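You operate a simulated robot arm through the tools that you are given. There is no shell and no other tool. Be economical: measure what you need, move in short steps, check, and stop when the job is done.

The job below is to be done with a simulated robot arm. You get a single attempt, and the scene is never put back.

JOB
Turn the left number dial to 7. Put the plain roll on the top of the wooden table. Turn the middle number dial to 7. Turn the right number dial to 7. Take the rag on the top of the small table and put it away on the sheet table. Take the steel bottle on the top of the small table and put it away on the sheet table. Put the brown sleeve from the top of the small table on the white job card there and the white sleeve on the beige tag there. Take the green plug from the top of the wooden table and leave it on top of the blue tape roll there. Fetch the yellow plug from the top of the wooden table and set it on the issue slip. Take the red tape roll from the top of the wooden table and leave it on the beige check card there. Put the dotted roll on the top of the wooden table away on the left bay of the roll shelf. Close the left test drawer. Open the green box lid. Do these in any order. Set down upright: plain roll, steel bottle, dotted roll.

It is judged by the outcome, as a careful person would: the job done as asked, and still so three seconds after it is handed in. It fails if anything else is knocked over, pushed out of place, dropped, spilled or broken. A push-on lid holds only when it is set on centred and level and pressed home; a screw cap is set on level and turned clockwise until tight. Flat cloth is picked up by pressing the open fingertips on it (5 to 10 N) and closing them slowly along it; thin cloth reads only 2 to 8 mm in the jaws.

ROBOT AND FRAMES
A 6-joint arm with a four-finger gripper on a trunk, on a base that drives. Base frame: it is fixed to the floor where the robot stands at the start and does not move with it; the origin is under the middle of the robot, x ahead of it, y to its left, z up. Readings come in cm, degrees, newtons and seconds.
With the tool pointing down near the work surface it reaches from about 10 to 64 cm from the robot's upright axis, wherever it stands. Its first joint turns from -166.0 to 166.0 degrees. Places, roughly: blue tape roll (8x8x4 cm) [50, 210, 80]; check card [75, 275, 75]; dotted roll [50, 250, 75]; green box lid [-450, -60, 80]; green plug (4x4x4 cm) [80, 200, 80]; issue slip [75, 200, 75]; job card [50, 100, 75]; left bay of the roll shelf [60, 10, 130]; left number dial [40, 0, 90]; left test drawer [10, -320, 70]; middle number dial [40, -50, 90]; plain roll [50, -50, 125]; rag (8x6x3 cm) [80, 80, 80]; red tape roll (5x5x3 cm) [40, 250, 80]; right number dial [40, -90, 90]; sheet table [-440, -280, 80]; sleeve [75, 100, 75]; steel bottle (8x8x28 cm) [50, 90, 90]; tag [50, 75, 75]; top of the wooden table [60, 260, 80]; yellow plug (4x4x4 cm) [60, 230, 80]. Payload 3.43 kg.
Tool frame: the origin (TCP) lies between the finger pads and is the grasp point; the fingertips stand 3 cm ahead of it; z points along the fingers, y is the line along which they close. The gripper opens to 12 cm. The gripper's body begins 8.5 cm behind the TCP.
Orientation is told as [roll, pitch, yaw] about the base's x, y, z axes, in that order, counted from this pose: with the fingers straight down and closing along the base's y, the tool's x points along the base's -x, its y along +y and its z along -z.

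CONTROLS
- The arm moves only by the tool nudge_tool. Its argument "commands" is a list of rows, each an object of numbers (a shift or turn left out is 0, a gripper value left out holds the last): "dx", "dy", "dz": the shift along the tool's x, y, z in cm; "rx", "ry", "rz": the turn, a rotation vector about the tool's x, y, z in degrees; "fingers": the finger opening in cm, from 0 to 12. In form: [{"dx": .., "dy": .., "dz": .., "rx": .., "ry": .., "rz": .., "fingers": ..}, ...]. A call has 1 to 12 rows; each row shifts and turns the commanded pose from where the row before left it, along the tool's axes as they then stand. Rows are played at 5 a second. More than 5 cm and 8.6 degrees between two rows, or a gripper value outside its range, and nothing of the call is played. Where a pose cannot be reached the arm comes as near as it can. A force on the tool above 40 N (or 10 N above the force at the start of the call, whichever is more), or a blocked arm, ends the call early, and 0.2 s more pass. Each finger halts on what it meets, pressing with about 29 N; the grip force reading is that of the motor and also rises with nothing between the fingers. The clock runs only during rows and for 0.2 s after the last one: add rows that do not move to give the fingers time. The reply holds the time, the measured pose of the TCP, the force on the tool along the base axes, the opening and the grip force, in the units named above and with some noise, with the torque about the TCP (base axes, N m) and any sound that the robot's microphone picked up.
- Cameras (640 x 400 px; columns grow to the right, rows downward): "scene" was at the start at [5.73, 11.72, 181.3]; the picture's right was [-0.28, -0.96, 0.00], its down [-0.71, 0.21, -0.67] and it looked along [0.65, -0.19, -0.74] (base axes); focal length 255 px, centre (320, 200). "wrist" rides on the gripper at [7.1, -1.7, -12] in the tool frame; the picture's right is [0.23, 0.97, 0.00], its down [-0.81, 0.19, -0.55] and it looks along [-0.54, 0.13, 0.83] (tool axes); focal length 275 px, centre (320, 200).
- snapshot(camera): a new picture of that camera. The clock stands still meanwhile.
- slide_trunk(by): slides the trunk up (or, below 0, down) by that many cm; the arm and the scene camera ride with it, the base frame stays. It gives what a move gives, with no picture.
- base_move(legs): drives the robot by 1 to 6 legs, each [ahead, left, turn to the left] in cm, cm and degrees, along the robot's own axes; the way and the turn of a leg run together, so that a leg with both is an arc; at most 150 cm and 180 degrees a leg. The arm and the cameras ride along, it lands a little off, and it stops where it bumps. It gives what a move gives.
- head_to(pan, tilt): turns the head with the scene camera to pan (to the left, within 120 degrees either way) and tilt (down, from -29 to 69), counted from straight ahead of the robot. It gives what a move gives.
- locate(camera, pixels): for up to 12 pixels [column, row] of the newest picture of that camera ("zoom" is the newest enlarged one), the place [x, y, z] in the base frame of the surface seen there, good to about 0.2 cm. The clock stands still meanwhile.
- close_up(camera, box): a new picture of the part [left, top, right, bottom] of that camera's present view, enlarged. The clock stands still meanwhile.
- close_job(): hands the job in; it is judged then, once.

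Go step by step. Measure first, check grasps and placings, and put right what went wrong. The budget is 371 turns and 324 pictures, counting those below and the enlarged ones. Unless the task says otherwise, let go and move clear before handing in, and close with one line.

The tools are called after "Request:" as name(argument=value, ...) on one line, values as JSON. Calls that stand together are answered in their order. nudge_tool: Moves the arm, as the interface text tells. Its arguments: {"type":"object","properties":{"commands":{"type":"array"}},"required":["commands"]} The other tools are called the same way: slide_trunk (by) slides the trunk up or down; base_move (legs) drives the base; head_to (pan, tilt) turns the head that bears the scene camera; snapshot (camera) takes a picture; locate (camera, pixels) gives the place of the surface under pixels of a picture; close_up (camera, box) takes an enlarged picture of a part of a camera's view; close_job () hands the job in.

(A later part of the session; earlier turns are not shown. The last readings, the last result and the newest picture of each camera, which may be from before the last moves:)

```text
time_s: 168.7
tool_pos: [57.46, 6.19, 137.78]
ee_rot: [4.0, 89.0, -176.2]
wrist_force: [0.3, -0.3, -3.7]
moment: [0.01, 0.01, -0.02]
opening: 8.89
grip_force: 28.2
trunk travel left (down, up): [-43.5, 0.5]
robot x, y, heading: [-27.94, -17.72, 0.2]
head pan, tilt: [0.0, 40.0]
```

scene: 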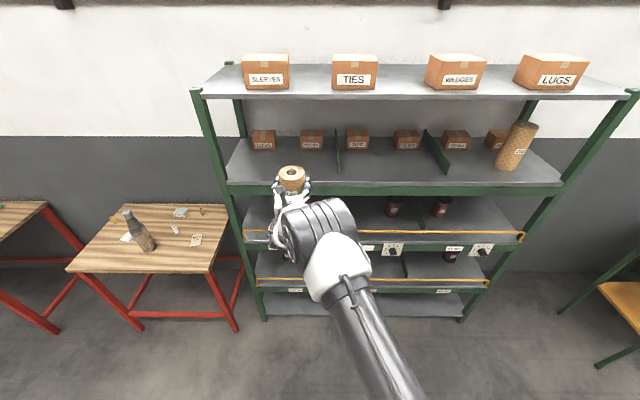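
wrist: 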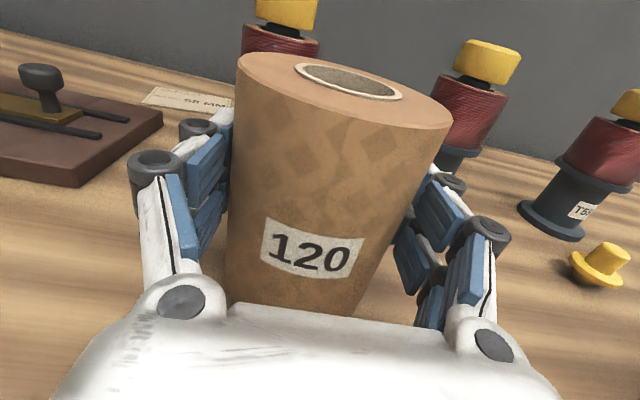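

Request:
nudge_tool(commands=[{"dx": -0.5}, {"dx": -0.3}, {"dx": -0.2}])

Request:
nudge_tool(commands=[{"dx": -0.15}, {"dx": -0.1}])

```text
time_s: 169.5
tool_pos: [57.47, 6.19, 136.71]
ee_rot: [4.1, 88.9, -176.3]
wrist_force: [-0.4, -0.3, -5.7]
moment: [-0.01, 0.01, -0.03]
opening: 8.85
grip_force: 29.4
trunk travel left (down, up): [-43.5, 0.5]
robot x, y, heading: [-28.2, -17.71, 0.3]
head pan, tilt: [0.0, 40.0]
```

```text
time_s: 170.1
tool_pos: [57.39, 6.2, 136.75]
ee_rot: [2.6, 89.1, -177.8]
wrist_force: [-1.0, 0.4, -1.7]
moment: [0.12, -0.01, -0.02]
opening: 8.88
grip_force: 28.7
trunk travel left (down, up): [-43.5, 0.5]
robot x, y, heading: [-27.99, -17.71, 0.5]
head pan, tilt: [0.0, 40.0]
```

Touching. One small press, release and back out.

Request:
nudge_tool(commands=[{"dx": -0.1}, {"fingers": 9.5}, {"fingers": 10.5}, {"fingers": 12}, {}, {}])

Request:
nudge_tool(commands=[{"dz": -3}, {"dz": -3}, {"dz": -3}, {"dz": -3}, {"dz": -3}, {}])

Request:
snapshot(camera="wrist")

```text
time_s: 171.5
tool_pos: [57.38, 6.28, 136.57]
ee_rot: [4.0, 89.1, -176.2]
wrist_force: [-0.5, -0.5, 0.0]
moment: [0.0, 0.0, 0.0]
opening: 12.02
grip_force: 0.0
trunk travel left (down, up): [-43.5, 0.5]
robot x, y, heading: [-28.08, -17.91, 0.2]
head pan, tilt: [0.0, 40.0]
```

```text
time_s: 172.9
tool_pos: [42.51, 6.24, 136.86]
ee_rot: [2.5, 89.0, -177.7]
wrist_force: [0.9, 0.1, -0.7]
moment: [-0.02, 0.01, 0.02]
opening: 12.02
grip_force: 0.1
trunk travel left (down, up): [-43.5, 0.5]
robot x, y, heading: [-27.94, -17.96, 0.3]
head pan, tilt: [0.0, 40.0]
```

```text
256 pictures are left
```

wrist: 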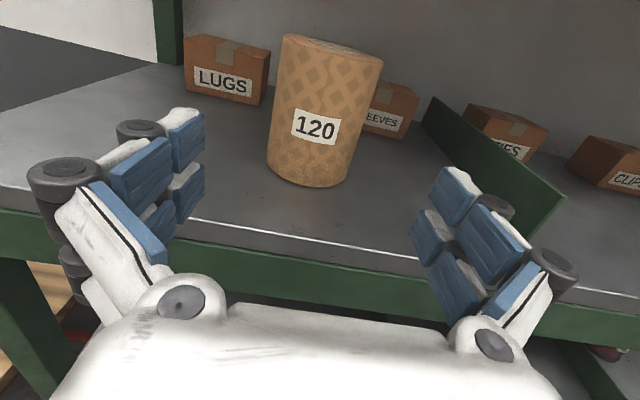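

Dotted roll stands in the left bay. Next: sleeves on the small table. Back off, roll and point the tool down, and drive there.

Request:
base_move(legs=[[-20, 0, 0], [0, 85, 0]])

Request:
nudge_tool(commands=[{"dz": -4}, {"dz": -4}, {"dz": -4}, {"ry": -8.5}, {"ry": -8.5}, {"ry": -8.5}, {"ry": -8.5}, {"ry": -8.5}, {"ry": -8.5}, {}])

Request:
nudge_tool(commands=[{"ry": -8.5}, {"ry": -8.5}, {"ry": -8.5}, {"ry": -8.5}, {"ry": -4}, {}])

Request:
head_to(pan=10, tilt=45)

Request:
snapshot(camera="scene")

```text
time_s: 178.6
tool_pos: [21.28, 91.46, 136.71]
ee_rot: [4.6, 89.0, -175.3]
wrist_force: [0.5, -0.1, -0.6]
moment: [-0.01, 0.0, -0.03]
opening: 11.99
grip_force: 0.0
trunk travel left (down, up): [-43.5, 0.5]
robot x, y, heading: [-49.11, 66.82, 0.6]
head pan, tilt: [0.0, 40.0]
```

```text
time_s: 180.8
tool_pos: [9.1, 91.5, 137.17]
ee_rot: [0.1, 38.0, -179.7]
wrist_force: [-0.3, -0.4, -1.2]
moment: [-0.04, 0.03, -0.02]
opening: 12.01
grip_force: 0.0
trunk travel left (down, up): [-43.5, 0.5]
robot x, y, heading: [-49.01, 66.67, 0.8]
head pan, tilt: [0.0, 40.0]
```

```text
time_s: 182.2
tool_pos: [9.28, 91.52, 137.12]
ee_rot: [0.0, -0.1, -179.8]
wrist_force: [-0.7, -0.3, -0.1]
moment: [0.02, -0.01, -0.02]
opening: 11.99
grip_force: 0.1
trunk travel left (down, up): [-43.5, 0.5]
robot x, y, heading: [-49.16, 66.62, 0.9]
head pan, tilt: [0.0, 40.0]
```

```text
time_s: 183.0
tool_pos: [9.32, 91.54, 137.01]
ee_rot: [0.1, 0.0, -179.8]
wrist_force: [-0.3, -0.3, -0.6]
moment: [0.01, 0.0, -0.01]
opening: 11.96
grip_force: 0.1
trunk travel left (down, up): [-43.5, 0.5]
robot x, y, heading: [-48.97, 66.91, 0.7]
head pan, tilt: [10.0, 45.0]
```

```text
255 pictures are left
```

scene: 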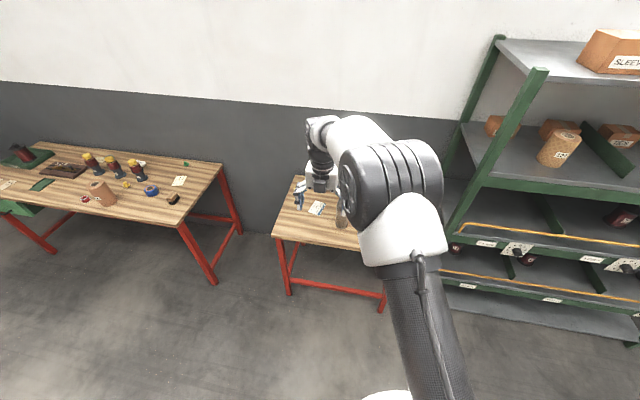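

Tool is straight down. Drive forward 45 so the wrist camera looks at the small table from above.

Request:
base_move(legs=[[45, 0, -0.7]])

Request:
snapshot(camera="wrist")

Request:
snapshot(camera="scene")

```text
time_s: 185.7
tool_pos: [54.55, 91.0, 136.98]
ee_rot: [0.1, 0.0, 179.4]
wrist_force: [0.4, -0.8, -0.7]
moment: [0.01, 0.01, 0.05]
opening: 12.0
grip_force: 0.1
trunk travel left (down, up): [-43.5, 0.5]
robot x, y, heading: [-3.77, 67.02, -0.0]
head pan, tilt: [10.0, 45.0]
```

```text
254 pictures are left
```

wrist: 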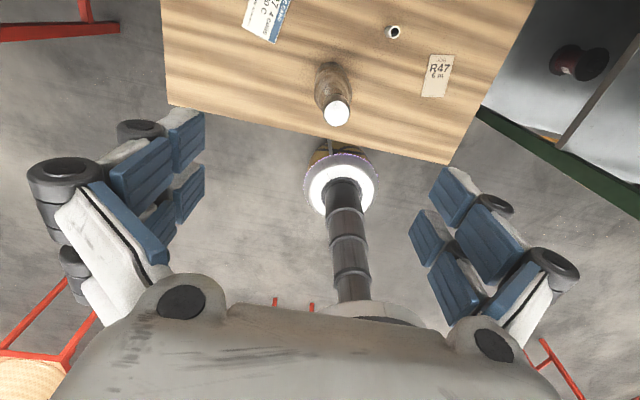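

```text
253 pictures are left
```

scene: 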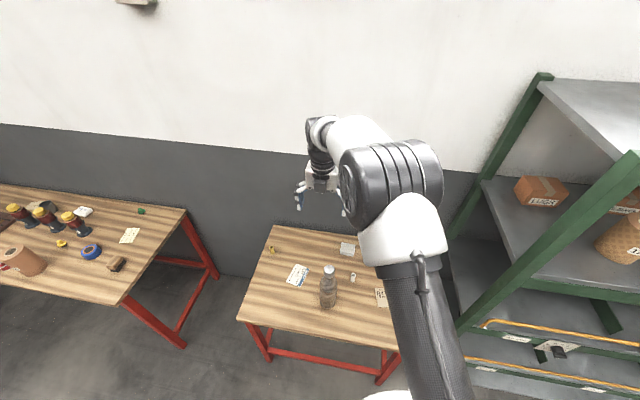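

The camera looks back at the robot in this yaw; I rotate the tool 180° so it looks forward, up high and clear.

Request:
nudge_tool(commands=[{"rz": 8.5}, {"rz": 8.5}, {"rz": 8.5}, {"rz": 8.5}, {"rz": 8.5}, {"rz": 8.5}, {"rz": 8.5}, {"rz": 8.5}, {"rz": 8.5}, {"rz": 8.5}, {"rz": 8.5}])

Request:
nudge_tool(commands=[{"rz": 8.5}, {"rz": 8.5}, {"rz": 8.5}, {"rz": 8.5}, {"rz": 8.5}, {"rz": 8.5}, {"rz": 8.5}, {"rz": 8.5}, {"rz": 8.5}, {"rz": 8.5}, {}])

Request:
snapshot(camera="wrist")

```text
time_s: 188.1
tool_pos: [54.57, 90.96, 137.21]
ee_rot: [-0.1, 0.1, 85.7]
wrist_force: [0.3, 0.0, -0.8]
moment: [-0.02, 0.02, 0.02]
opening: 11.99
grip_force: 0.1
trunk travel left (down, up): [-43.5, 0.5]
robot x, y, heading: [-4.3, 67.32, 0.0]
head pan, tilt: [10.0, 45.0]
```

```text
time_s: 190.5
tool_pos: [54.54, 90.9, 137.14]
ee_rot: [-0.1, 0.0, 0.9]
wrist_force: [-0.5, -0.2, 0.4]
moment: [-0.02, 0.01, -0.01]
opening: 12.0
grip_force: 0.2
trunk travel left (down, up): [-43.5, 0.5]
robot x, y, heading: [-4.09, 67.03, -0.4]
head pan, tilt: [10.0, 45.0]
```

```text
252 pictures are left
```

wrist: 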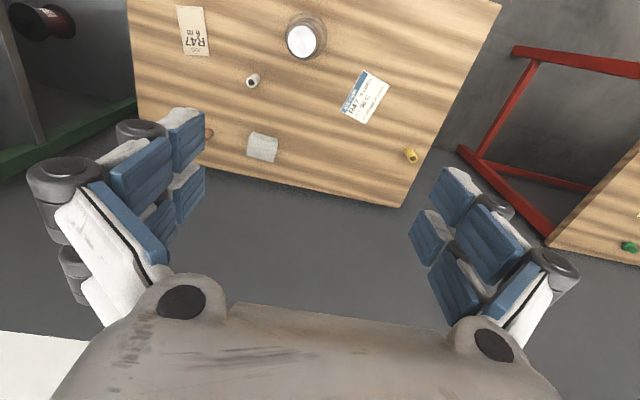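

Good overview: tag (193,30), bottle (302,38), job card (364,97), white sleeve (252,81), rag (262,148), yellow sleeve (411,155), brown sleeve (208,134). Measure.

Request:
locate(camera="wrist", pixels=[[193, 30], [193, 50], [364, 97], [375, 80], [352, 112], [252, 80], [253, 74], [208, 133], [262, 148], [302, 40], [302, 15], [411, 155]])

Request:
close_up(camera="wrist", box=[170, 0, 330, 100])

Request:
close_up(camera="wrist", box=[190, 100, 350, 200])

```text
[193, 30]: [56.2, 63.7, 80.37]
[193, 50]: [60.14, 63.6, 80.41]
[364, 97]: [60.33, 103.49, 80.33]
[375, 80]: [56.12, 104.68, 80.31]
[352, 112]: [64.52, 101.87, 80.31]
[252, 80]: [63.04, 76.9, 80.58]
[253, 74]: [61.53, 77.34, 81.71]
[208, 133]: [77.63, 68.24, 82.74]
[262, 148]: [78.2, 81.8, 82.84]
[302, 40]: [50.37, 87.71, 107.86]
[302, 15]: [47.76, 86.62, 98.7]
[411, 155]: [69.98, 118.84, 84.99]
```

```text
4.00 times, centred on (250, 50) of wrist
```

zoom: 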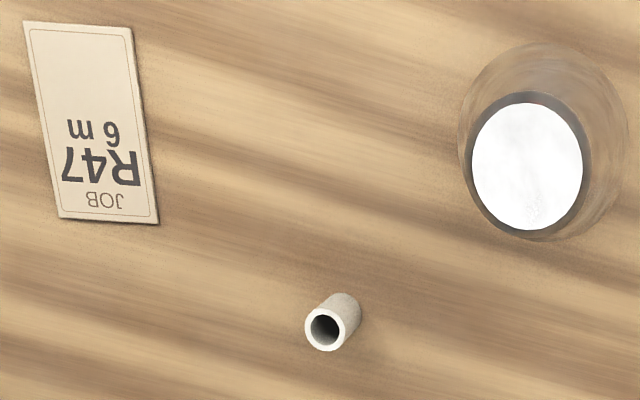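

```text
4.00 times, centred on (270, 150) of wrist
```

zoom: 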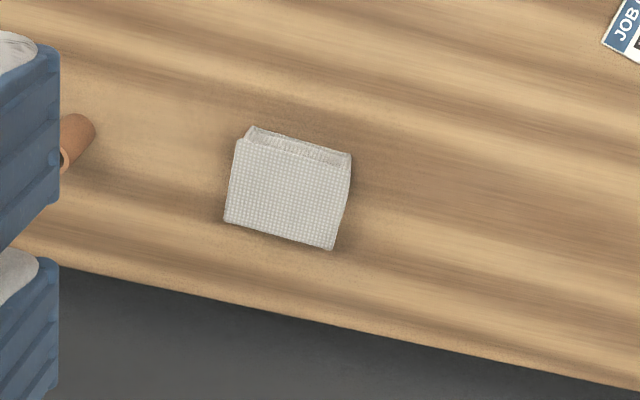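

Let me measure the table's front edge and the brown sleeve from the scene camera.

Request:
locate(camera="scene", pixels=[[240, 316], [320, 332], [275, 375], [385, 380], [340, 244], [351, 270], [352, 281], [130, 295], [184, 345]])

Request:
close_up(camera="wrist", box=[236, 60, 276, 90])

Request:
locate(camera="zoom", pixels=[[190, 320], [295, 320], [240, 390], [250, 290], [330, 240], [370, 280]])

```text
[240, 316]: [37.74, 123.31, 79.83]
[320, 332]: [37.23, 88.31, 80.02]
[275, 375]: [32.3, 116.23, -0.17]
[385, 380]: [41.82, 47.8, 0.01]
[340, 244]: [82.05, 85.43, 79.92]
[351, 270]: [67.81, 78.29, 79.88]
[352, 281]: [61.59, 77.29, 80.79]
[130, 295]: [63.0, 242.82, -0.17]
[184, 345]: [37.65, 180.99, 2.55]
```

```text
13.33 times, centred on (256, 75) of wrist
```

zoom: 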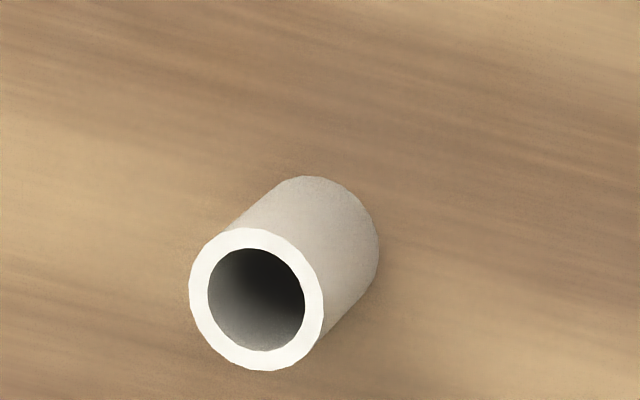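

```text
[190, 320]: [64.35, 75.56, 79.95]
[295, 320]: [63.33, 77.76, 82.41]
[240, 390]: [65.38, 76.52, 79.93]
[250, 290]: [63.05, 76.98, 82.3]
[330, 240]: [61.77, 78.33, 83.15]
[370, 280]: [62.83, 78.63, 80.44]
```

Request:
locate(camera="zoom", pixels=[[198, 290], [313, 300], [256, 238], [250, 360], [290, 250], [310, 200]])

Request:
close_up(camera="wrist", box=[176, 0, 216, 60])

Request:
locate(camera="wrist", pixels=[[176, 6], [202, 7], [185, 54], [209, 55], [365, 70], [388, 84], [341, 107], [366, 123]])

```text
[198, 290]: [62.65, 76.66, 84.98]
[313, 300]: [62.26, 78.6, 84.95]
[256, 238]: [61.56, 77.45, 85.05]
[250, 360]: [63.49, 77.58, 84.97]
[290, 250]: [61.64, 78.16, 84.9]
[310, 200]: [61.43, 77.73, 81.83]
```

```text
6.67 times, centred on (196, 30) of wrist
```

zoom: 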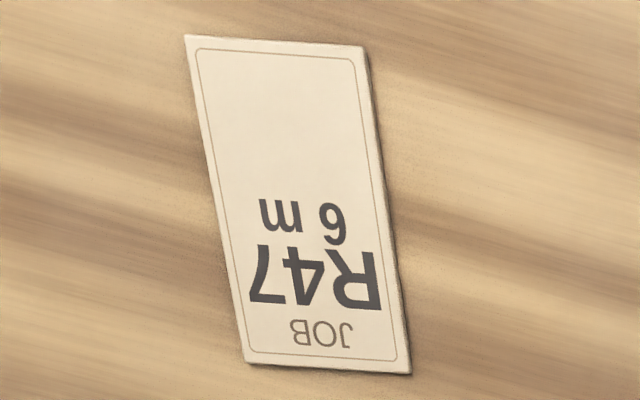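

```text
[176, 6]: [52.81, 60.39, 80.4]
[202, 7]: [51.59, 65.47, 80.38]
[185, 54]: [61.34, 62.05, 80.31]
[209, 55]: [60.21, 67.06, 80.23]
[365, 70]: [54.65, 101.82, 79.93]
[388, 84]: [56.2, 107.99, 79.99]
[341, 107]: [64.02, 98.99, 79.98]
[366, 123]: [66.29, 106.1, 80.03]
```

Sleeve: centre (62.5, 77.6), top z 85. Tag centre (56.5, 63.7), job card centre (60.3, 103.5). The bottle stands in the way, so I take it first with a level grip. Back off, roll −180° and level the tool.

Request:
base_move(legs=[[-42, 0, 0]])

Request:
nudge_tool(commands=[{"rz": -8.5}, {"rz": -8.5}, {"rz": -8.5}, {"rz": -8.5}, {"rz": -8.5}, {"rz": -8.5}, {"rz": -8.5}, {"rz": -8.5}, {"rz": -8.5}, {"rz": -8.5}, {"rz": -8.5}, {"rz": -8.5}])

Request:
nudge_tool(commands=[{"rz": -8.5}, {"rz": -8.5}, {"rz": -8.5}, {"rz": -8.5}, {"rz": -8.5}, {"rz": -8.5}, {"rz": -8.5}, {"rz": -8.5}, {"rz": -8.5}, {"rz": -1.5}, {}])

Request:
nudge_tool(commands=[{"ry": 8.5}, {"ry": 8.5}, {"ry": 8.5}, {"ry": 8.5}, {"ry": 8.5}, {"ry": 8.5}, {"ry": 8.5}, {"ry": 8.5}, {"ry": 8.5}, {"ry": 8.5}, {"ry": 4.3}, {}])

```text
time_s: 193.1
tool_pos: [12.61, 90.92, 137.17]
ee_rot: [-0.1, 0.0, 0.8]
wrist_force: [0.6, 0.7, 0.5]
moment: [0.01, 0.02, 0.04]
opening: 12.01
grip_force: 0.0
trunk travel left (down, up): [-43.5, 0.5]
robot x, y, heading: [-46.08, 67.17, -0.0]
head pan, tilt: [10.0, 45.0]
```

```text
time_s: 195.7
tool_pos: [12.6, 90.96, 137.15]
ee_rot: [0.0, 0.2, 103.1]
wrist_force: [-0.4, 0.6, 0.3]
moment: [-0.04, -0.03, 0.0]
opening: 12.02
grip_force: 0.2
trunk travel left (down, up): [-43.5, 0.5]
robot x, y, heading: [-45.63, 66.98, -0.2]
head pan, tilt: [10.0, 45.0]
```

```text
time_s: 198.1
tool_pos: [12.66, 90.91, 137.05]
ee_rot: [0.1, 0.0, -179.1]
wrist_force: [-0.4, 0.1, -0.1]
moment: [-0.06, -0.01, 0.03]
opening: 12.0
grip_force: 0.1
trunk travel left (down, up): [-43.5, 0.5]
robot x, y, heading: [-45.93, 66.97, -0.2]
head pan, tilt: [10.0, 45.0]
```

```text
time_s: 200.7
tool_pos: [12.51, 90.93, 137.07]
ee_rot: [5.0, 89.4, -174.0]
wrist_force: [0.1, -0.3, 0.2]
moment: [-0.01, 0.02, 0.0]
opening: 11.99
grip_force: 0.0
trunk travel left (down, up): [-43.5, 0.5]
robot x, y, heading: [-46.1, 67.07, -0.1]
head pan, tilt: [10.0, 45.0]
```

Level. Extend 14, lower trunk 43, then look at the bottle.

Request:
nudge_tool(commands=[{"dz": 4}, {"dz": 4}, {"dz": 4}, {"dz": 2}, {"dy": 3}, {}])

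Request:
slide_trunk(by=-43)

Request:
snapshot(camera="wrist")

```text
time_s: 202.1
tool_pos: [26.58, 88.25, 136.81]
ee_rot: [10.8, 89.3, -168.5]
wrist_force: [0.1, 0.4, -0.1]
moment: [0.0, -0.01, -0.04]
opening: 12.0
grip_force: 0.0
trunk travel left (down, up): [-43.5, 0.5]
robot x, y, heading: [-46.08, 67.01, -0.4]
head pan, tilt: [10.0, 45.0]
```

```text
refused: -43 is not a number from -40 to 40
```

```text
247 pictures are left
```

wrist: 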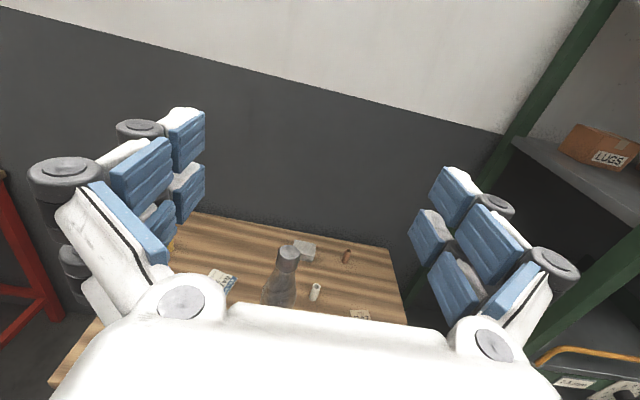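

Request:
slide_trunk(by=-40)

Request:
snapshot(camera="wrist")

Request:
locate(camera="wrist", pixels=[[290, 100], [320, 100], [350, 100], [300, 130], [320, 130], [340, 130], [310, 160]])

```text
time_s: 205.9
tool_pos: [26.57, 88.26, 96.82]
ee_rot: [5.7, 89.3, -173.4]
wrist_force: [0.3, 0.0, 0.1]
moment: [0.01, 0.01, -0.03]
opening: 12.01
grip_force: 0.0
trunk travel left (down, up): [-3.5, 40.5]
robot x, y, heading: [-46.2, 67.29, -0.2]
head pan, tilt: [10.0, 45.0]
```

```text
246 pictures are left
```

wrist: 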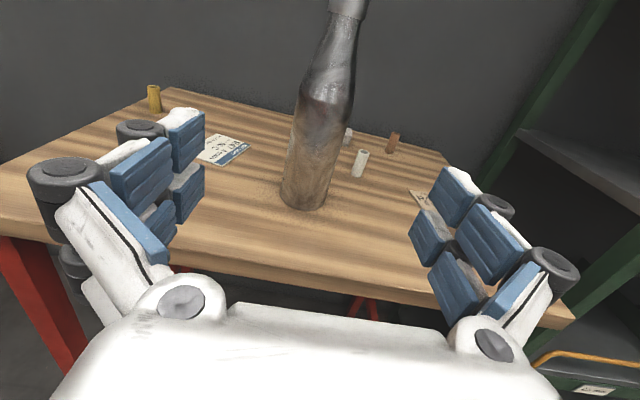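

```text
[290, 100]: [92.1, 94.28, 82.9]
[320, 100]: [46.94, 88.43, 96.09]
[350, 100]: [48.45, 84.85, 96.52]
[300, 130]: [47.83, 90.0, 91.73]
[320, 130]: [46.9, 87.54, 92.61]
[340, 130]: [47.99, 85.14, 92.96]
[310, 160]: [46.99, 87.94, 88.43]
```

Bottle axis ≈ (50.3, 87.6), r≈3.5. Lower to z 92, drive 15, reach in, and grip.

Request:
nudge_tool(commands=[{"dx": -2.5, "dy": 0.65}, {"dx": -2.3}, {}])

Request:
base_move(legs=[[15, 0, 0]])

Request:
snapshot(camera="wrist")

```text
time_s: 206.7
tool_pos: [26.5, 87.46, 92.06]
ee_rot: [5.7, 89.2, -173.5]
wrist_force: [-0.1, -0.4, -0.1]
moment: [0.0, 0.04, 0.0]
opening: 11.98
grip_force: 0.0
trunk travel left (down, up): [-3.5, 40.5]
robot x, y, heading: [-45.95, 67.13, 0.0]
head pan, tilt: [10.0, 45.0]
```

```text
time_s: 208.1
tool_pos: [41.44, 87.31, 92.15]
ee_rot: [6.1, 89.4, -173.3]
wrist_force: [0.3, -0.5, 0.0]
moment: [0.04, -0.05, -0.02]
opening: 12.0
grip_force: 0.1
trunk travel left (down, up): [-3.5, 40.5]
robot x, y, heading: [-31.25, 66.89, -0.1]
head pan, tilt: [10.0, 45.0]
```

```text
245 pictures are left
```

wrist: 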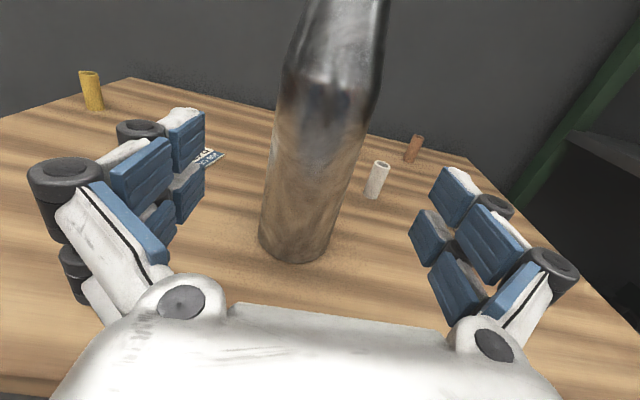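

Request:
nudge_tool(commands=[{"dz": 3}, {"dz": 3}, {"dz": 2.8}, {"fingers": 10}, {"fingers": 8}, {"fingers": 7}, {"fingers": 6}, {}, {}])

Request:
nudge_tool(commands=[{"dx": 1}, {"dx": 1}, {"dx": 1}, {}])

Request:
snapshot(camera="wrist")

```text
time_s: 210.1
tool_pos: [50.35, 87.51, 92.15]
ee_rot: [6.5, 89.3, -172.7]
wrist_force: [-0.5, 1.2, 0.5]
moment: [-0.03, 0.06, 0.02]
opening: 7.0
grip_force: 28.9
trunk travel left (down, up): [-3.5, 40.5]
robot x, y, heading: [-31.14, 66.94, 0.0]
head pan, tilt: [10.0, 45.0]
```

```text
time_s: 211.1
tool_pos: [50.36, 87.55, 94.95]
ee_rot: [6.3, 89.2, -172.9]
wrist_force: [-0.1, -0.8, -7.0]
moment: [0.01, 0.03, 0.0]
opening: 7.0
grip_force: 29.4
trunk travel left (down, up): [-3.5, 40.5]
robot x, y, heading: [-31.08, 67.05, -0.3]
head pan, tilt: [10.0, 45.0]
```

```text
244 pictures are left
```

wrist: 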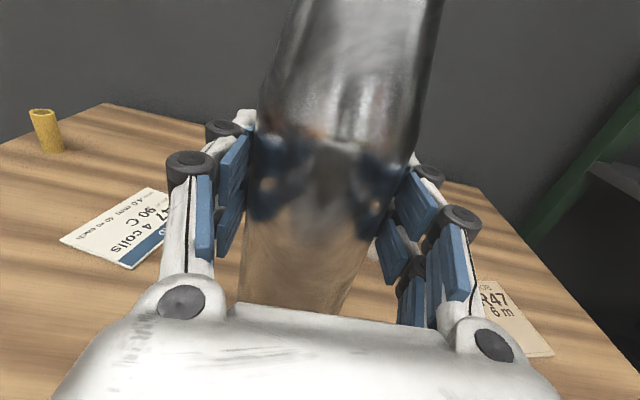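

Bottle held (7 N, bottom 12.1 below TCP). Back off, raise, and turn right to look toward the sheet table.

Request:
slide_trunk(by=20)

Request:
base_move(legs=[[-60, 0, 0], [0, 0, -135]])

Request:
head_to(pan=20, tilt=20)

Request:
snapshot(camera="scene")

Request:
head_to(pan=-25, tilt=20)

Request:
snapshot(camera="scene")

```text
time_s: 213.2
tool_pos: [50.42, 87.44, 115.02]
ee_rot: [6.6, 89.2, -172.7]
wrist_force: [0.3, 0.6, -6.9]
moment: [-0.03, 0.05, -0.01]
opening: 7.02
grip_force: 29.5
trunk travel left (down, up): [-23.5, 20.5]
robot x, y, heading: [-31.47, 67.04, -0.1]
head pan, tilt: [10.0, 45.0]
```

```text
time_s: 222.2
tool_pos: [-134.87, -4.15, 115.03]
ee_rot: [6.1, 89.3, 51.2]
wrist_force: [0.4, 0.1, -5.3]
moment: [0.01, -0.04, 0.0]
opening: 7.01
grip_force: 28.4
trunk travel left (down, up): [-23.5, 20.5]
robot x, y, heading: [-91.08, 67.51, -135.7]
head pan, tilt: [10.0, 45.0]
```

```text
time_s: 223.1
tool_pos: [-134.78, -4.09, 114.98]
ee_rot: [6.1, 89.3, 51.3]
wrist_force: [-0.7, 0.4, -5.4]
moment: [0.03, -0.04, -0.01]
opening: 7.01
grip_force: 28.4
trunk travel left (down, up): [-23.5, 20.5]
robot x, y, heading: [-90.94, 67.3, -135.8]
head pan, tilt: [20.0, 20.0]
```

```text
243 pictures are left
```

scene: 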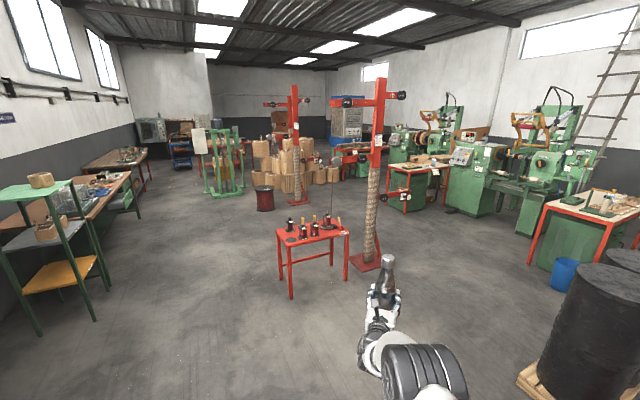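

```text
time_s: 224.2
tool_pos: [-134.81, -4.2, 114.86]
ee_rot: [6.3, 89.1, 51.4]
wrist_force: [-1.0, -0.3, -5.1]
moment: [0.02, -0.06, -0.03]
opening: 7.01
grip_force: 28.9
trunk travel left (down, up): [-23.5, 20.5]
robot x, y, heading: [-90.78, 67.4, -136.1]
head pan, tilt: [-25.0, 20.0]
```

```text
242 pictures are left
```

scene: 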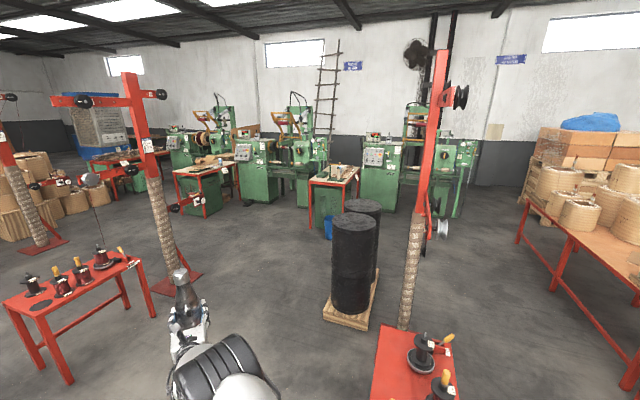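

Ahead at about (205,170) in this view is a red-legged table, likely the sheet table, and (335,175) another near the green box. Zoom and locate.

Request:
close_up(camera="scene", box=[150, 120, 390, 250])

Request:
locate(camera="scene", pixels=[[205, 170], [190, 176], [335, 175], [100, 155], [345, 230], [70, 285], [415, 360], [172, 272], [230, 168], [320, 183], [352, 165], [400, 320]])

```text
2.67 times, centred on (270, 185) of scene
```

zoom: 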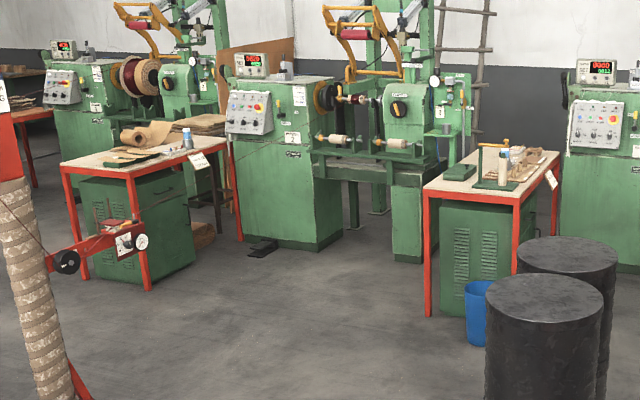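

```text
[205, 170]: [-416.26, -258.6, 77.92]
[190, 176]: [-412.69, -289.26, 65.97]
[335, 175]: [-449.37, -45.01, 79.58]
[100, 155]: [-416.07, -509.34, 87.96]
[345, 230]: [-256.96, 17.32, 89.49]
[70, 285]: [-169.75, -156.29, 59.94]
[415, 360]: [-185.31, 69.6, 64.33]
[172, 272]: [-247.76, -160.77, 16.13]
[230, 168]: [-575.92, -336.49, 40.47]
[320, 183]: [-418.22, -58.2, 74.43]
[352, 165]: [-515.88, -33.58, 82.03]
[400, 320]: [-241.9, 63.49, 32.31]
```

Corridor between the drums (y>−10) and red stand (y<−120) is at y≈−65. Turn to face −x, shift left to y≈−65, and drive ahead to x≈−290.

Request:
base_move(legs=[[0, 0, -44]])

Request:
base_move(legs=[[0, 130, 0]])

Request:
head_to(pan=0, tilt=30)

Request:
snapshot(camera="scene")

```text
time_s: 226.7
tool_pos: [-172.15, 46.76, 114.91]
ee_rot: [5.8, 89.2, 6.8]
wrist_force: [-0.7, 0.0, -6.1]
moment: [-0.02, -0.01, 0.01]
opening: 6.99
grip_force: 29.2
trunk travel left (down, up): [-23.5, 20.5]
robot x, y, heading: [-90.63, 67.22, 180.2]
head pan, tilt: [-25.0, 20.0]
```

```text
time_s: 233.2
tool_pos: [-172.34, -83.19, 114.88]
ee_rot: [7.0, 89.2, 7.9]
wrist_force: [-1.7, -0.2, -6.7]
moment: [-0.02, -0.02, -0.01]
opening: 7.0
grip_force: 29.1
trunk travel left (down, up): [-23.5, 20.5]
robot x, y, heading: [-90.7, -62.61, 180.1]
head pan, tilt: [-25.0, 20.0]
```

```text
time_s: 234.1
tool_pos: [-172.46, -83.17, 114.9]
ee_rot: [6.2, 89.2, 7.1]
wrist_force: [0.0, 0.8, -5.8]
moment: [0.04, -0.03, -0.02]
opening: 7.01
grip_force: 29.1
trunk travel left (down, up): [-23.5, 20.5]
robot x, y, heading: [-90.7, -62.59, 179.8]
head pan, tilt: [0.0, 30.0]
```

```text
240 pictures are left
```

scene: 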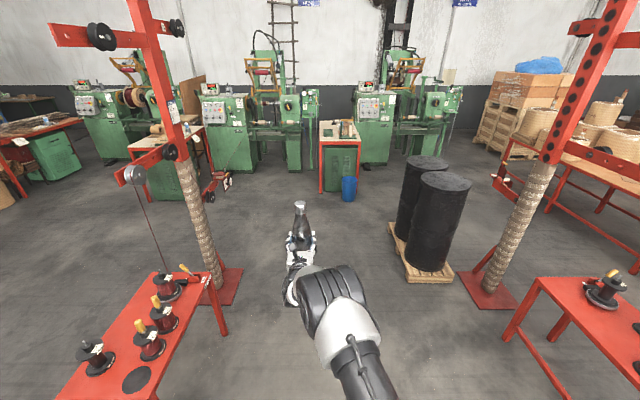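

Request:
locate(camera="scene", pixels=[[392, 235], [405, 278], [242, 270], [228, 303], [228, 182], [350, 195], [322, 190], [358, 145], [182, 160], [140, 160]])

```text
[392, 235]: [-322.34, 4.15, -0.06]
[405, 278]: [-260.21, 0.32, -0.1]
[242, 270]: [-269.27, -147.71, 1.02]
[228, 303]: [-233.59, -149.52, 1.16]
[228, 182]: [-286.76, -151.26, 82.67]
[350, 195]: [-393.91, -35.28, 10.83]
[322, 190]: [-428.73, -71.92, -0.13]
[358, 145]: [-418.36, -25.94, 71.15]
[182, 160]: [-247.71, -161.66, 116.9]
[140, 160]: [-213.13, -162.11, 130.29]
```

Clear corridor (y −147…0). Drive ahead 200.

Request:
base_move(legs=[[100, 5, 0], [100, 5, 0]])

Request:
head_to(pan=50, tilt=25)

Request:
snapshot(camera="scene")

```text
time_s: 244.0
tool_pos: [-371.36, -94.0, 114.85]
ee_rot: [6.2, 89.2, 7.3]
wrist_force: [-0.6, 0.3, -6.0]
moment: [0.0, -0.06, 0.0]
opening: 6.99
grip_force: 29.4
trunk travel left (down, up): [-23.5, 20.5]
robot x, y, heading: [-290.11, -73.03, -180.2]
head pan, tilt: [0.0, 30.0]
```

```text
time_s: 245.2
tool_pos: [-371.27, -93.9, 114.94]
ee_rot: [5.9, 89.1, 7.0]
wrist_force: [0.5, 0.3, -6.3]
moment: [-0.02, -0.04, -0.04]
opening: 7.02
grip_force: 29.1
trunk travel left (down, up): [-23.5, 20.5]
robot x, y, heading: [-289.98, -73.55, -180.0]
head pan, tilt: [50.0, 25.0]
```

```text
239 pictures are left
```

scene: 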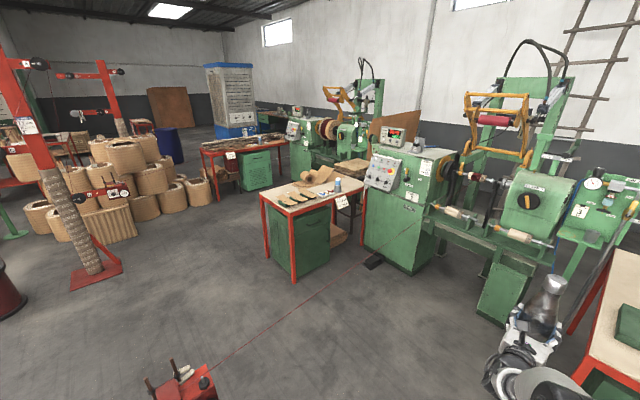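

Request:
close_up(camera="scene", box=[240, 155, 380, 285])

Request:
locate(camera="scene", pixels=[[262, 195], [292, 213], [362, 192], [300, 205], [325, 200], [345, 190], [280, 185], [310, 190], [175, 385], [375, 265], [338, 185]])

```text
3.08 times, centred on (310, 220) of scene
```

zoom: 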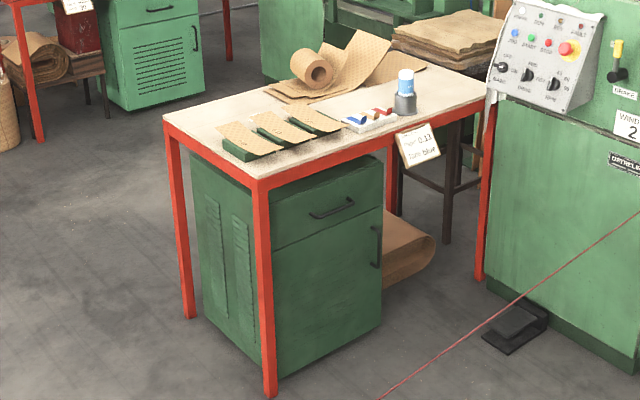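

```text
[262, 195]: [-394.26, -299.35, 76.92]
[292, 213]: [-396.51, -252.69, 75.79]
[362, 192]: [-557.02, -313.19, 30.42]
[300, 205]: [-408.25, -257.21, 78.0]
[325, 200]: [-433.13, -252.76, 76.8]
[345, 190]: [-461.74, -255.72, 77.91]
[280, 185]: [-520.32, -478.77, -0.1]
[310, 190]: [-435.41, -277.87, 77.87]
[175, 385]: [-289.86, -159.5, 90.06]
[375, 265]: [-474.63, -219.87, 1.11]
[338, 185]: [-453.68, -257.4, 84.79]
```

The sheet table top spans x −395…−480, y −252…−300 at z≈77.9. There's a thin red line crossing; I check its height and what's nearby.

Request:
locate(camera="zoom", pixels=[[500, 309], [440, 352], [600, 236], [255, 150], [240, 130], [300, 165], [380, 140], [440, 110], [470, 90], [200, 110], [330, 120], [290, 100]])

Request:
locate(camera="scene", pixels=[[230, 360], [120, 268], [80, 285], [190, 390], [200, 380]])

Request:
close_up(camera="scene", box=[255, 160, 375, 220])

```text
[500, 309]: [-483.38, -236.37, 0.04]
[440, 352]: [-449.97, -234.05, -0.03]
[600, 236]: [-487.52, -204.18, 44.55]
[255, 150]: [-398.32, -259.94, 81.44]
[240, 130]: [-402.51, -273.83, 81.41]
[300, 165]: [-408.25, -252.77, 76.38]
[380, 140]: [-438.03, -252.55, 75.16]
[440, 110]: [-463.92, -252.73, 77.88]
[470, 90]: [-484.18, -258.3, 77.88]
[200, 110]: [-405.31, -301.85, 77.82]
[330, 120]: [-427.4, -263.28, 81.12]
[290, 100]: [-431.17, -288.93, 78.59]
```

```text
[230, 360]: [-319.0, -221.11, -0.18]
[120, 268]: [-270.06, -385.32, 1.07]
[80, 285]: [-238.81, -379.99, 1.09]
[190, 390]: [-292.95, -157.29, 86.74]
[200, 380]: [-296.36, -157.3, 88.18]
```

```text
5.33 times, centred on (315, 190) of scene
```

zoom: 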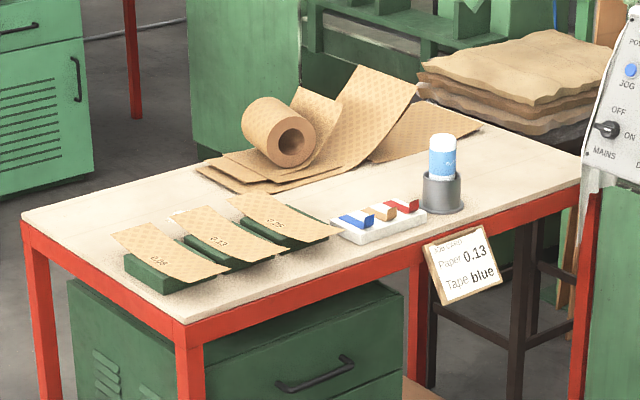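

The wire runs from the stand (−293,−157,~88) to the lathe, cutting off this approach, so I go around the red stand on its +x side. Back out to x≈−30 first.

Request:
base_move(legs=[[-130, -5, 0], [-130, 0, 0]])

Request:
head_to(pan=50, tilt=30)

Request:
snapshot(camera="scene")

Request:
head_to(pan=110, tilt=30)

Request:
snapshot(camera="scene")

```text
time_s: 257.9
tool_pos: [-111.65, -90.72, 114.95]
ee_rot: [6.0, 89.3, 5.8]
wrist_force: [0.5, 0.0, -5.8]
moment: [-0.02, -0.02, 0.03]
opening: 6.97
grip_force: 28.9
trunk travel left (down, up): [-23.5, 20.5]
robot x, y, heading: [-29.84, -71.63, 178.8]
head pan, tilt: [50.0, 25.0]
```

```text
time_s: 258.6
tool_pos: [-111.81, -90.72, 114.79]
ee_rot: [5.9, 89.1, 5.5]
wrist_force: [-0.3, 0.1, -6.5]
moment: [0.01, -0.02, 0.02]
opening: 6.99
grip_force: 28.6
trunk travel left (down, up): [-23.5, 20.5]
robot x, y, heading: [-29.64, -71.71, 178.8]
head pan, tilt: [50.0, 30.0]
```

```text
236 pictures are left
```

scene: 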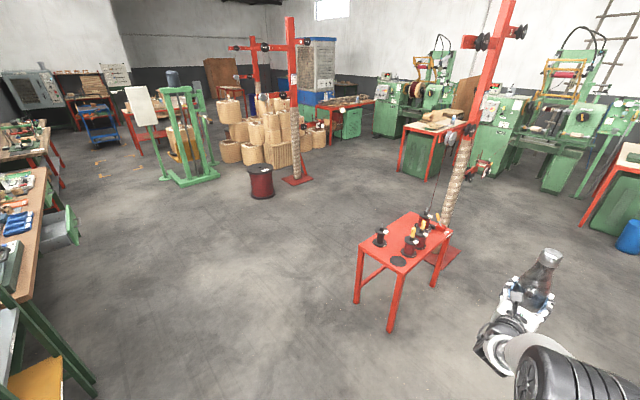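

```text
time_s: 259.9
tool_pos: [-111.72, -90.7, 114.81]
ee_rot: [5.9, 89.2, 5.6]
wrist_force: [0.4, 0.3, -6.6]
moment: [-0.02, -0.03, -0.02]
opening: 7.03
grip_force: 28.6
trunk travel left (down, up): [-23.5, 20.5]
robot x, y, heading: [-30.11, -72.24, 178.6]
head pan, tilt: [110.0, 30.0]
```

```text
235 pictures are left
```

scene: 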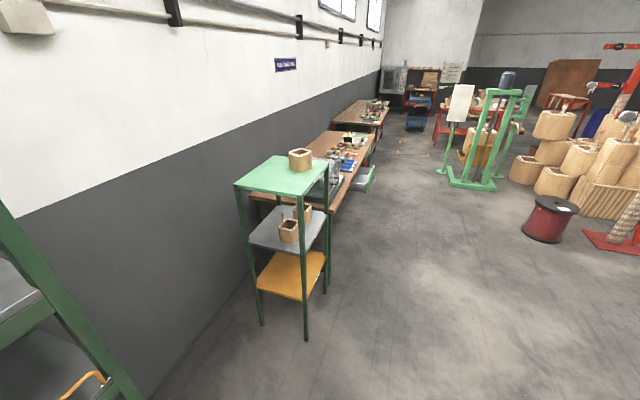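

I see an open drawer on the bench at (65,230)/(363,180). Measure the red table feet, the drawer, and corridor.

Request:
locate(camera="scene", pixels=[[363, 180], [372, 175], [355, 188], [330, 205], [328, 292], [305, 338], [530, 235], [450, 180]])

Request:
head_to(pan=50, tilt=30)

Request:
snapshot(camera="scene")

Request:
locate(camera="scene", pixels=[[391, 330], [357, 302], [400, 270], [360, 245], [458, 250], [296, 182], [265, 195], [430, 150], [70, 225], [470, 130]])

```text
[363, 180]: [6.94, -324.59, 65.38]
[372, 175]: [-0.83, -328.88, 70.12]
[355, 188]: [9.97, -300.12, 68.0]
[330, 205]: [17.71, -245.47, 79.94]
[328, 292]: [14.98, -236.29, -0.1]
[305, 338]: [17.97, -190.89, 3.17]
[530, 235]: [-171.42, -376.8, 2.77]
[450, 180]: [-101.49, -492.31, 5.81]
```

```text
time_s: 261.1
tool_pos: [-111.81, -90.68, 114.92]
ee_rot: [6.0, 89.1, 5.6]
wrist_force: [-0.1, -0.5, -6.7]
moment: [-0.01, -0.02, 0.01]
opening: 6.99
grip_force: 29.4
trunk travel left (down, up): [-23.5, 20.5]
robot x, y, heading: [-30.08, -72.06, 178.7]
head pan, tilt: [50.0, 30.0]
```

```text
234 pictures are left
```

scene: 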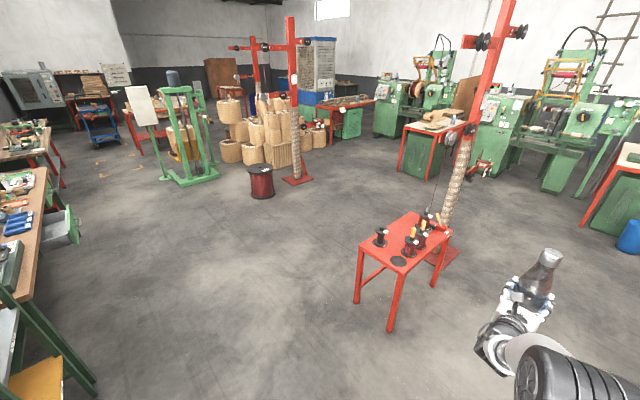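

```text
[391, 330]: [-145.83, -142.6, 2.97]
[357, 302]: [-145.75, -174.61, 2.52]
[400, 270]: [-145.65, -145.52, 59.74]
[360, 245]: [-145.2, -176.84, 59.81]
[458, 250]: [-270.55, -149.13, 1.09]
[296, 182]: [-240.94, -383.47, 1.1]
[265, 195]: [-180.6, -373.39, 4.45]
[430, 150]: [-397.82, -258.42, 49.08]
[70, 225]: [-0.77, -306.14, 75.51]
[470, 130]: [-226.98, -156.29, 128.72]
```

Path: y≈−270 lane is clear (red table y>−177, second stand y<−373). Drive there in legs.

Request:
base_move(legs=[[0, 110, 1.3], [40, 85, 0], [120, 0, 0], [90, 0, 0]])

Request:
head_to(pan=10, tilt=40)

Request:
snapshot(camera="scene")

Request:
snapshot(camera="wrist")

```text
time_s: 281.2
tool_pos: [-362.33, -285.42, 114.88]
ee_rot: [6.0, 89.1, 6.7]
wrist_force: [0.0, 0.7, -5.7]
moment: [0.03, -0.01, 0.02]
opening: 7.0
grip_force: 28.3
trunk travel left (down, up): [-23.5, 20.5]
robot x, y, heading: [-280.87, -264.84, 180.0]
head pan, tilt: [50.0, 30.0]
```

```text
time_s: 282.3
tool_pos: [-362.21, -285.44, 114.77]
ee_rot: [5.9, 89.1, 6.8]
wrist_force: [-0.2, -0.1, -6.0]
moment: [0.04, 0.01, 0.01]
opening: 7.03
grip_force: 29.2
trunk travel left (down, up): [-23.5, 20.5]
robot x, y, heading: [-281.16, -265.25, 179.8]
head pan, tilt: [10.0, 40.0]
```

```text
233 pictures are left
```

scene: 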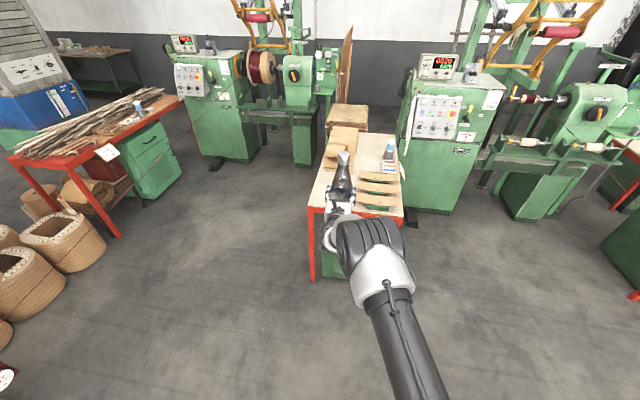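

```text
232 pictures are left
```

wrist: 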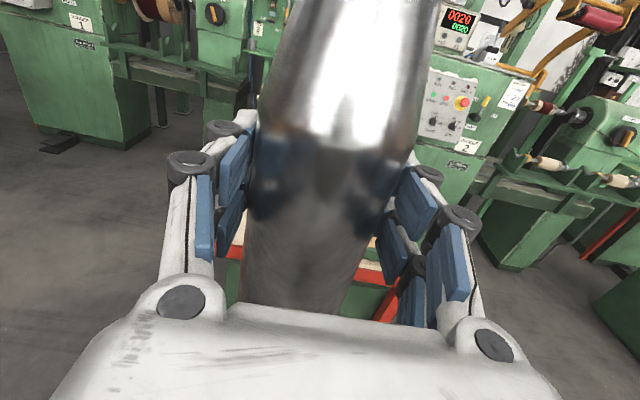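

Request:
close_up(camera="scene", box=[290, 110, 430, 250])

Request:
locate(camera="zoom", pixels=[[90, 350], [130, 280], [140, 240], [330, 310], [390, 290], [300, 230], [210, 130], [350, 120], [210, 330], [120, 330], [300, 100], [140, 300]])

```text
2.86 times, centred on (360, 180) of scene
```

zoom: 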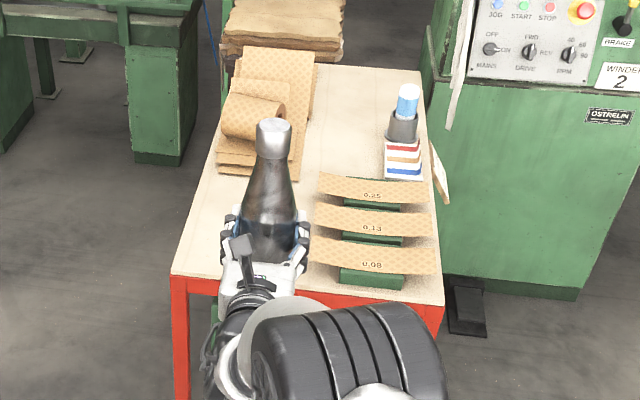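

```text
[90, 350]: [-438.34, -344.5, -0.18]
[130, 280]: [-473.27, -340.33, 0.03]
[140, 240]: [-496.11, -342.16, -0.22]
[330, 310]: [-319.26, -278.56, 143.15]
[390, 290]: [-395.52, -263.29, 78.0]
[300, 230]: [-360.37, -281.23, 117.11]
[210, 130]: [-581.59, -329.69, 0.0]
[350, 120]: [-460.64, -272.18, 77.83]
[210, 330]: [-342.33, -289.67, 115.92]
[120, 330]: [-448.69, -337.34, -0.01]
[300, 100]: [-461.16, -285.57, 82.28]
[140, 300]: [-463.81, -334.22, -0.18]
```

Free area left-front of the table: place the bottle at about (−424, −291). Drive ahead 62, left 5, then lower.

Request:
base_move(legs=[[31, 5.5, 0], [31, 0, 0]])

Request:
slide_trunk(by=-20)

Request:
snapshot(camera="wrist")

Request:
snapshot(camera="scene")

```text
time_s: 286.1
tool_pos: [-424.3, -291.02, 114.73]
ee_rot: [5.7, 89.2, 6.6]
wrist_force: [-1.2, 0.7, -6.9]
moment: [0.01, -0.01, 0.03]
opening: 7.0
grip_force: 29.2
trunk travel left (down, up): [-23.5, 20.5]
robot x, y, heading: [-342.56, -270.29, 180.0]
head pan, tilt: [10.0, 40.0]
```

```text
time_s: 288.3
tool_pos: [-424.24, -291.25, 94.98]
ee_rot: [5.6, 89.0, 6.5]
wrist_force: [-0.7, 0.9, -5.9]
moment: [0.01, -0.03, -0.03]
opening: 7.01
grip_force: 28.5
trunk travel left (down, up): [-3.5, 40.5]
robot x, y, heading: [-342.51, -270.56, 180.0]
head pan, tilt: [10.0, 40.0]
```

```text
230 pictures are left
```

wrist: 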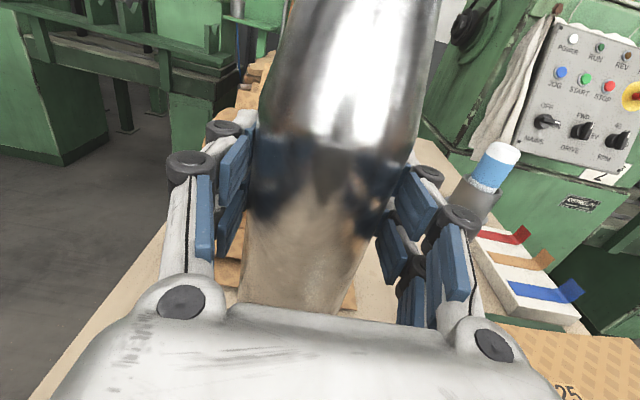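

```text
229 pictures are left
```

scene: 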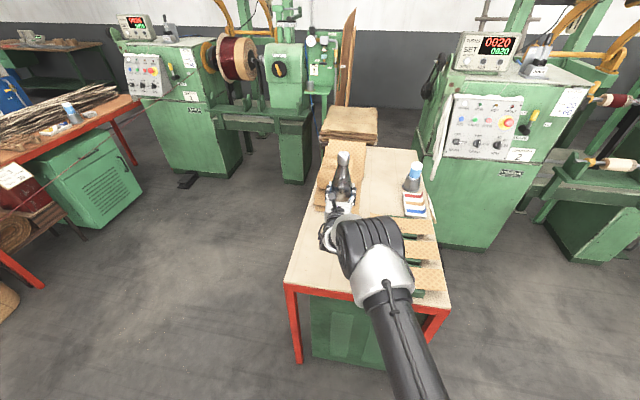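

Request:
close_up(camera="scene", box=[280, 130, 440, 300])

Request:
locate(camera="zoom", pixels=[[120, 195], [110, 210], [90, 230], [150, 230], [180, 230], [60, 320], [130, 330], [130, 170]])

```text
2.35 times, centred on (360, 215) of scene
```

zoom: 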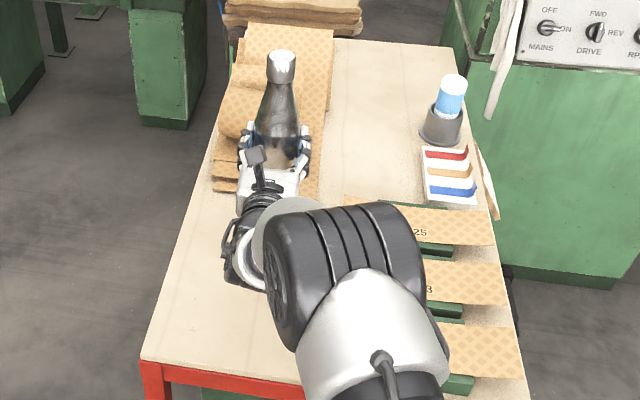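

```text
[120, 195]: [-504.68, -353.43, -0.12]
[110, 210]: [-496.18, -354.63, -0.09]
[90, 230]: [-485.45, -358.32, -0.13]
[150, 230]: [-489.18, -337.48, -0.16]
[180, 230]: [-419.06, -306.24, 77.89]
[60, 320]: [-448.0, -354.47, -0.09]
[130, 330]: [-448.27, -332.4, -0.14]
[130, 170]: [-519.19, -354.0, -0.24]
```

Request:
locate(camera="zoom", pixels=[[225, 198], [225, 185], [225, 160], [315, 200], [330, 180], [345, 160], [350, 195], [385, 170], [385, 120], [215, 240], [215, 300], [360, 60]])

```text
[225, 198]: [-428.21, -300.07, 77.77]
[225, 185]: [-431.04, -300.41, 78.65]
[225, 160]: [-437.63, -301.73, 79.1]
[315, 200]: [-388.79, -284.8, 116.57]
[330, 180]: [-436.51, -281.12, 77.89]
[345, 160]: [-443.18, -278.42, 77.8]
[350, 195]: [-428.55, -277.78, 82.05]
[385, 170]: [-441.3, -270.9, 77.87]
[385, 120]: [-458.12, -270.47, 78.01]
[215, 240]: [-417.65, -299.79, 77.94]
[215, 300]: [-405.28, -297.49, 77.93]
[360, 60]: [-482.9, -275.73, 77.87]
```

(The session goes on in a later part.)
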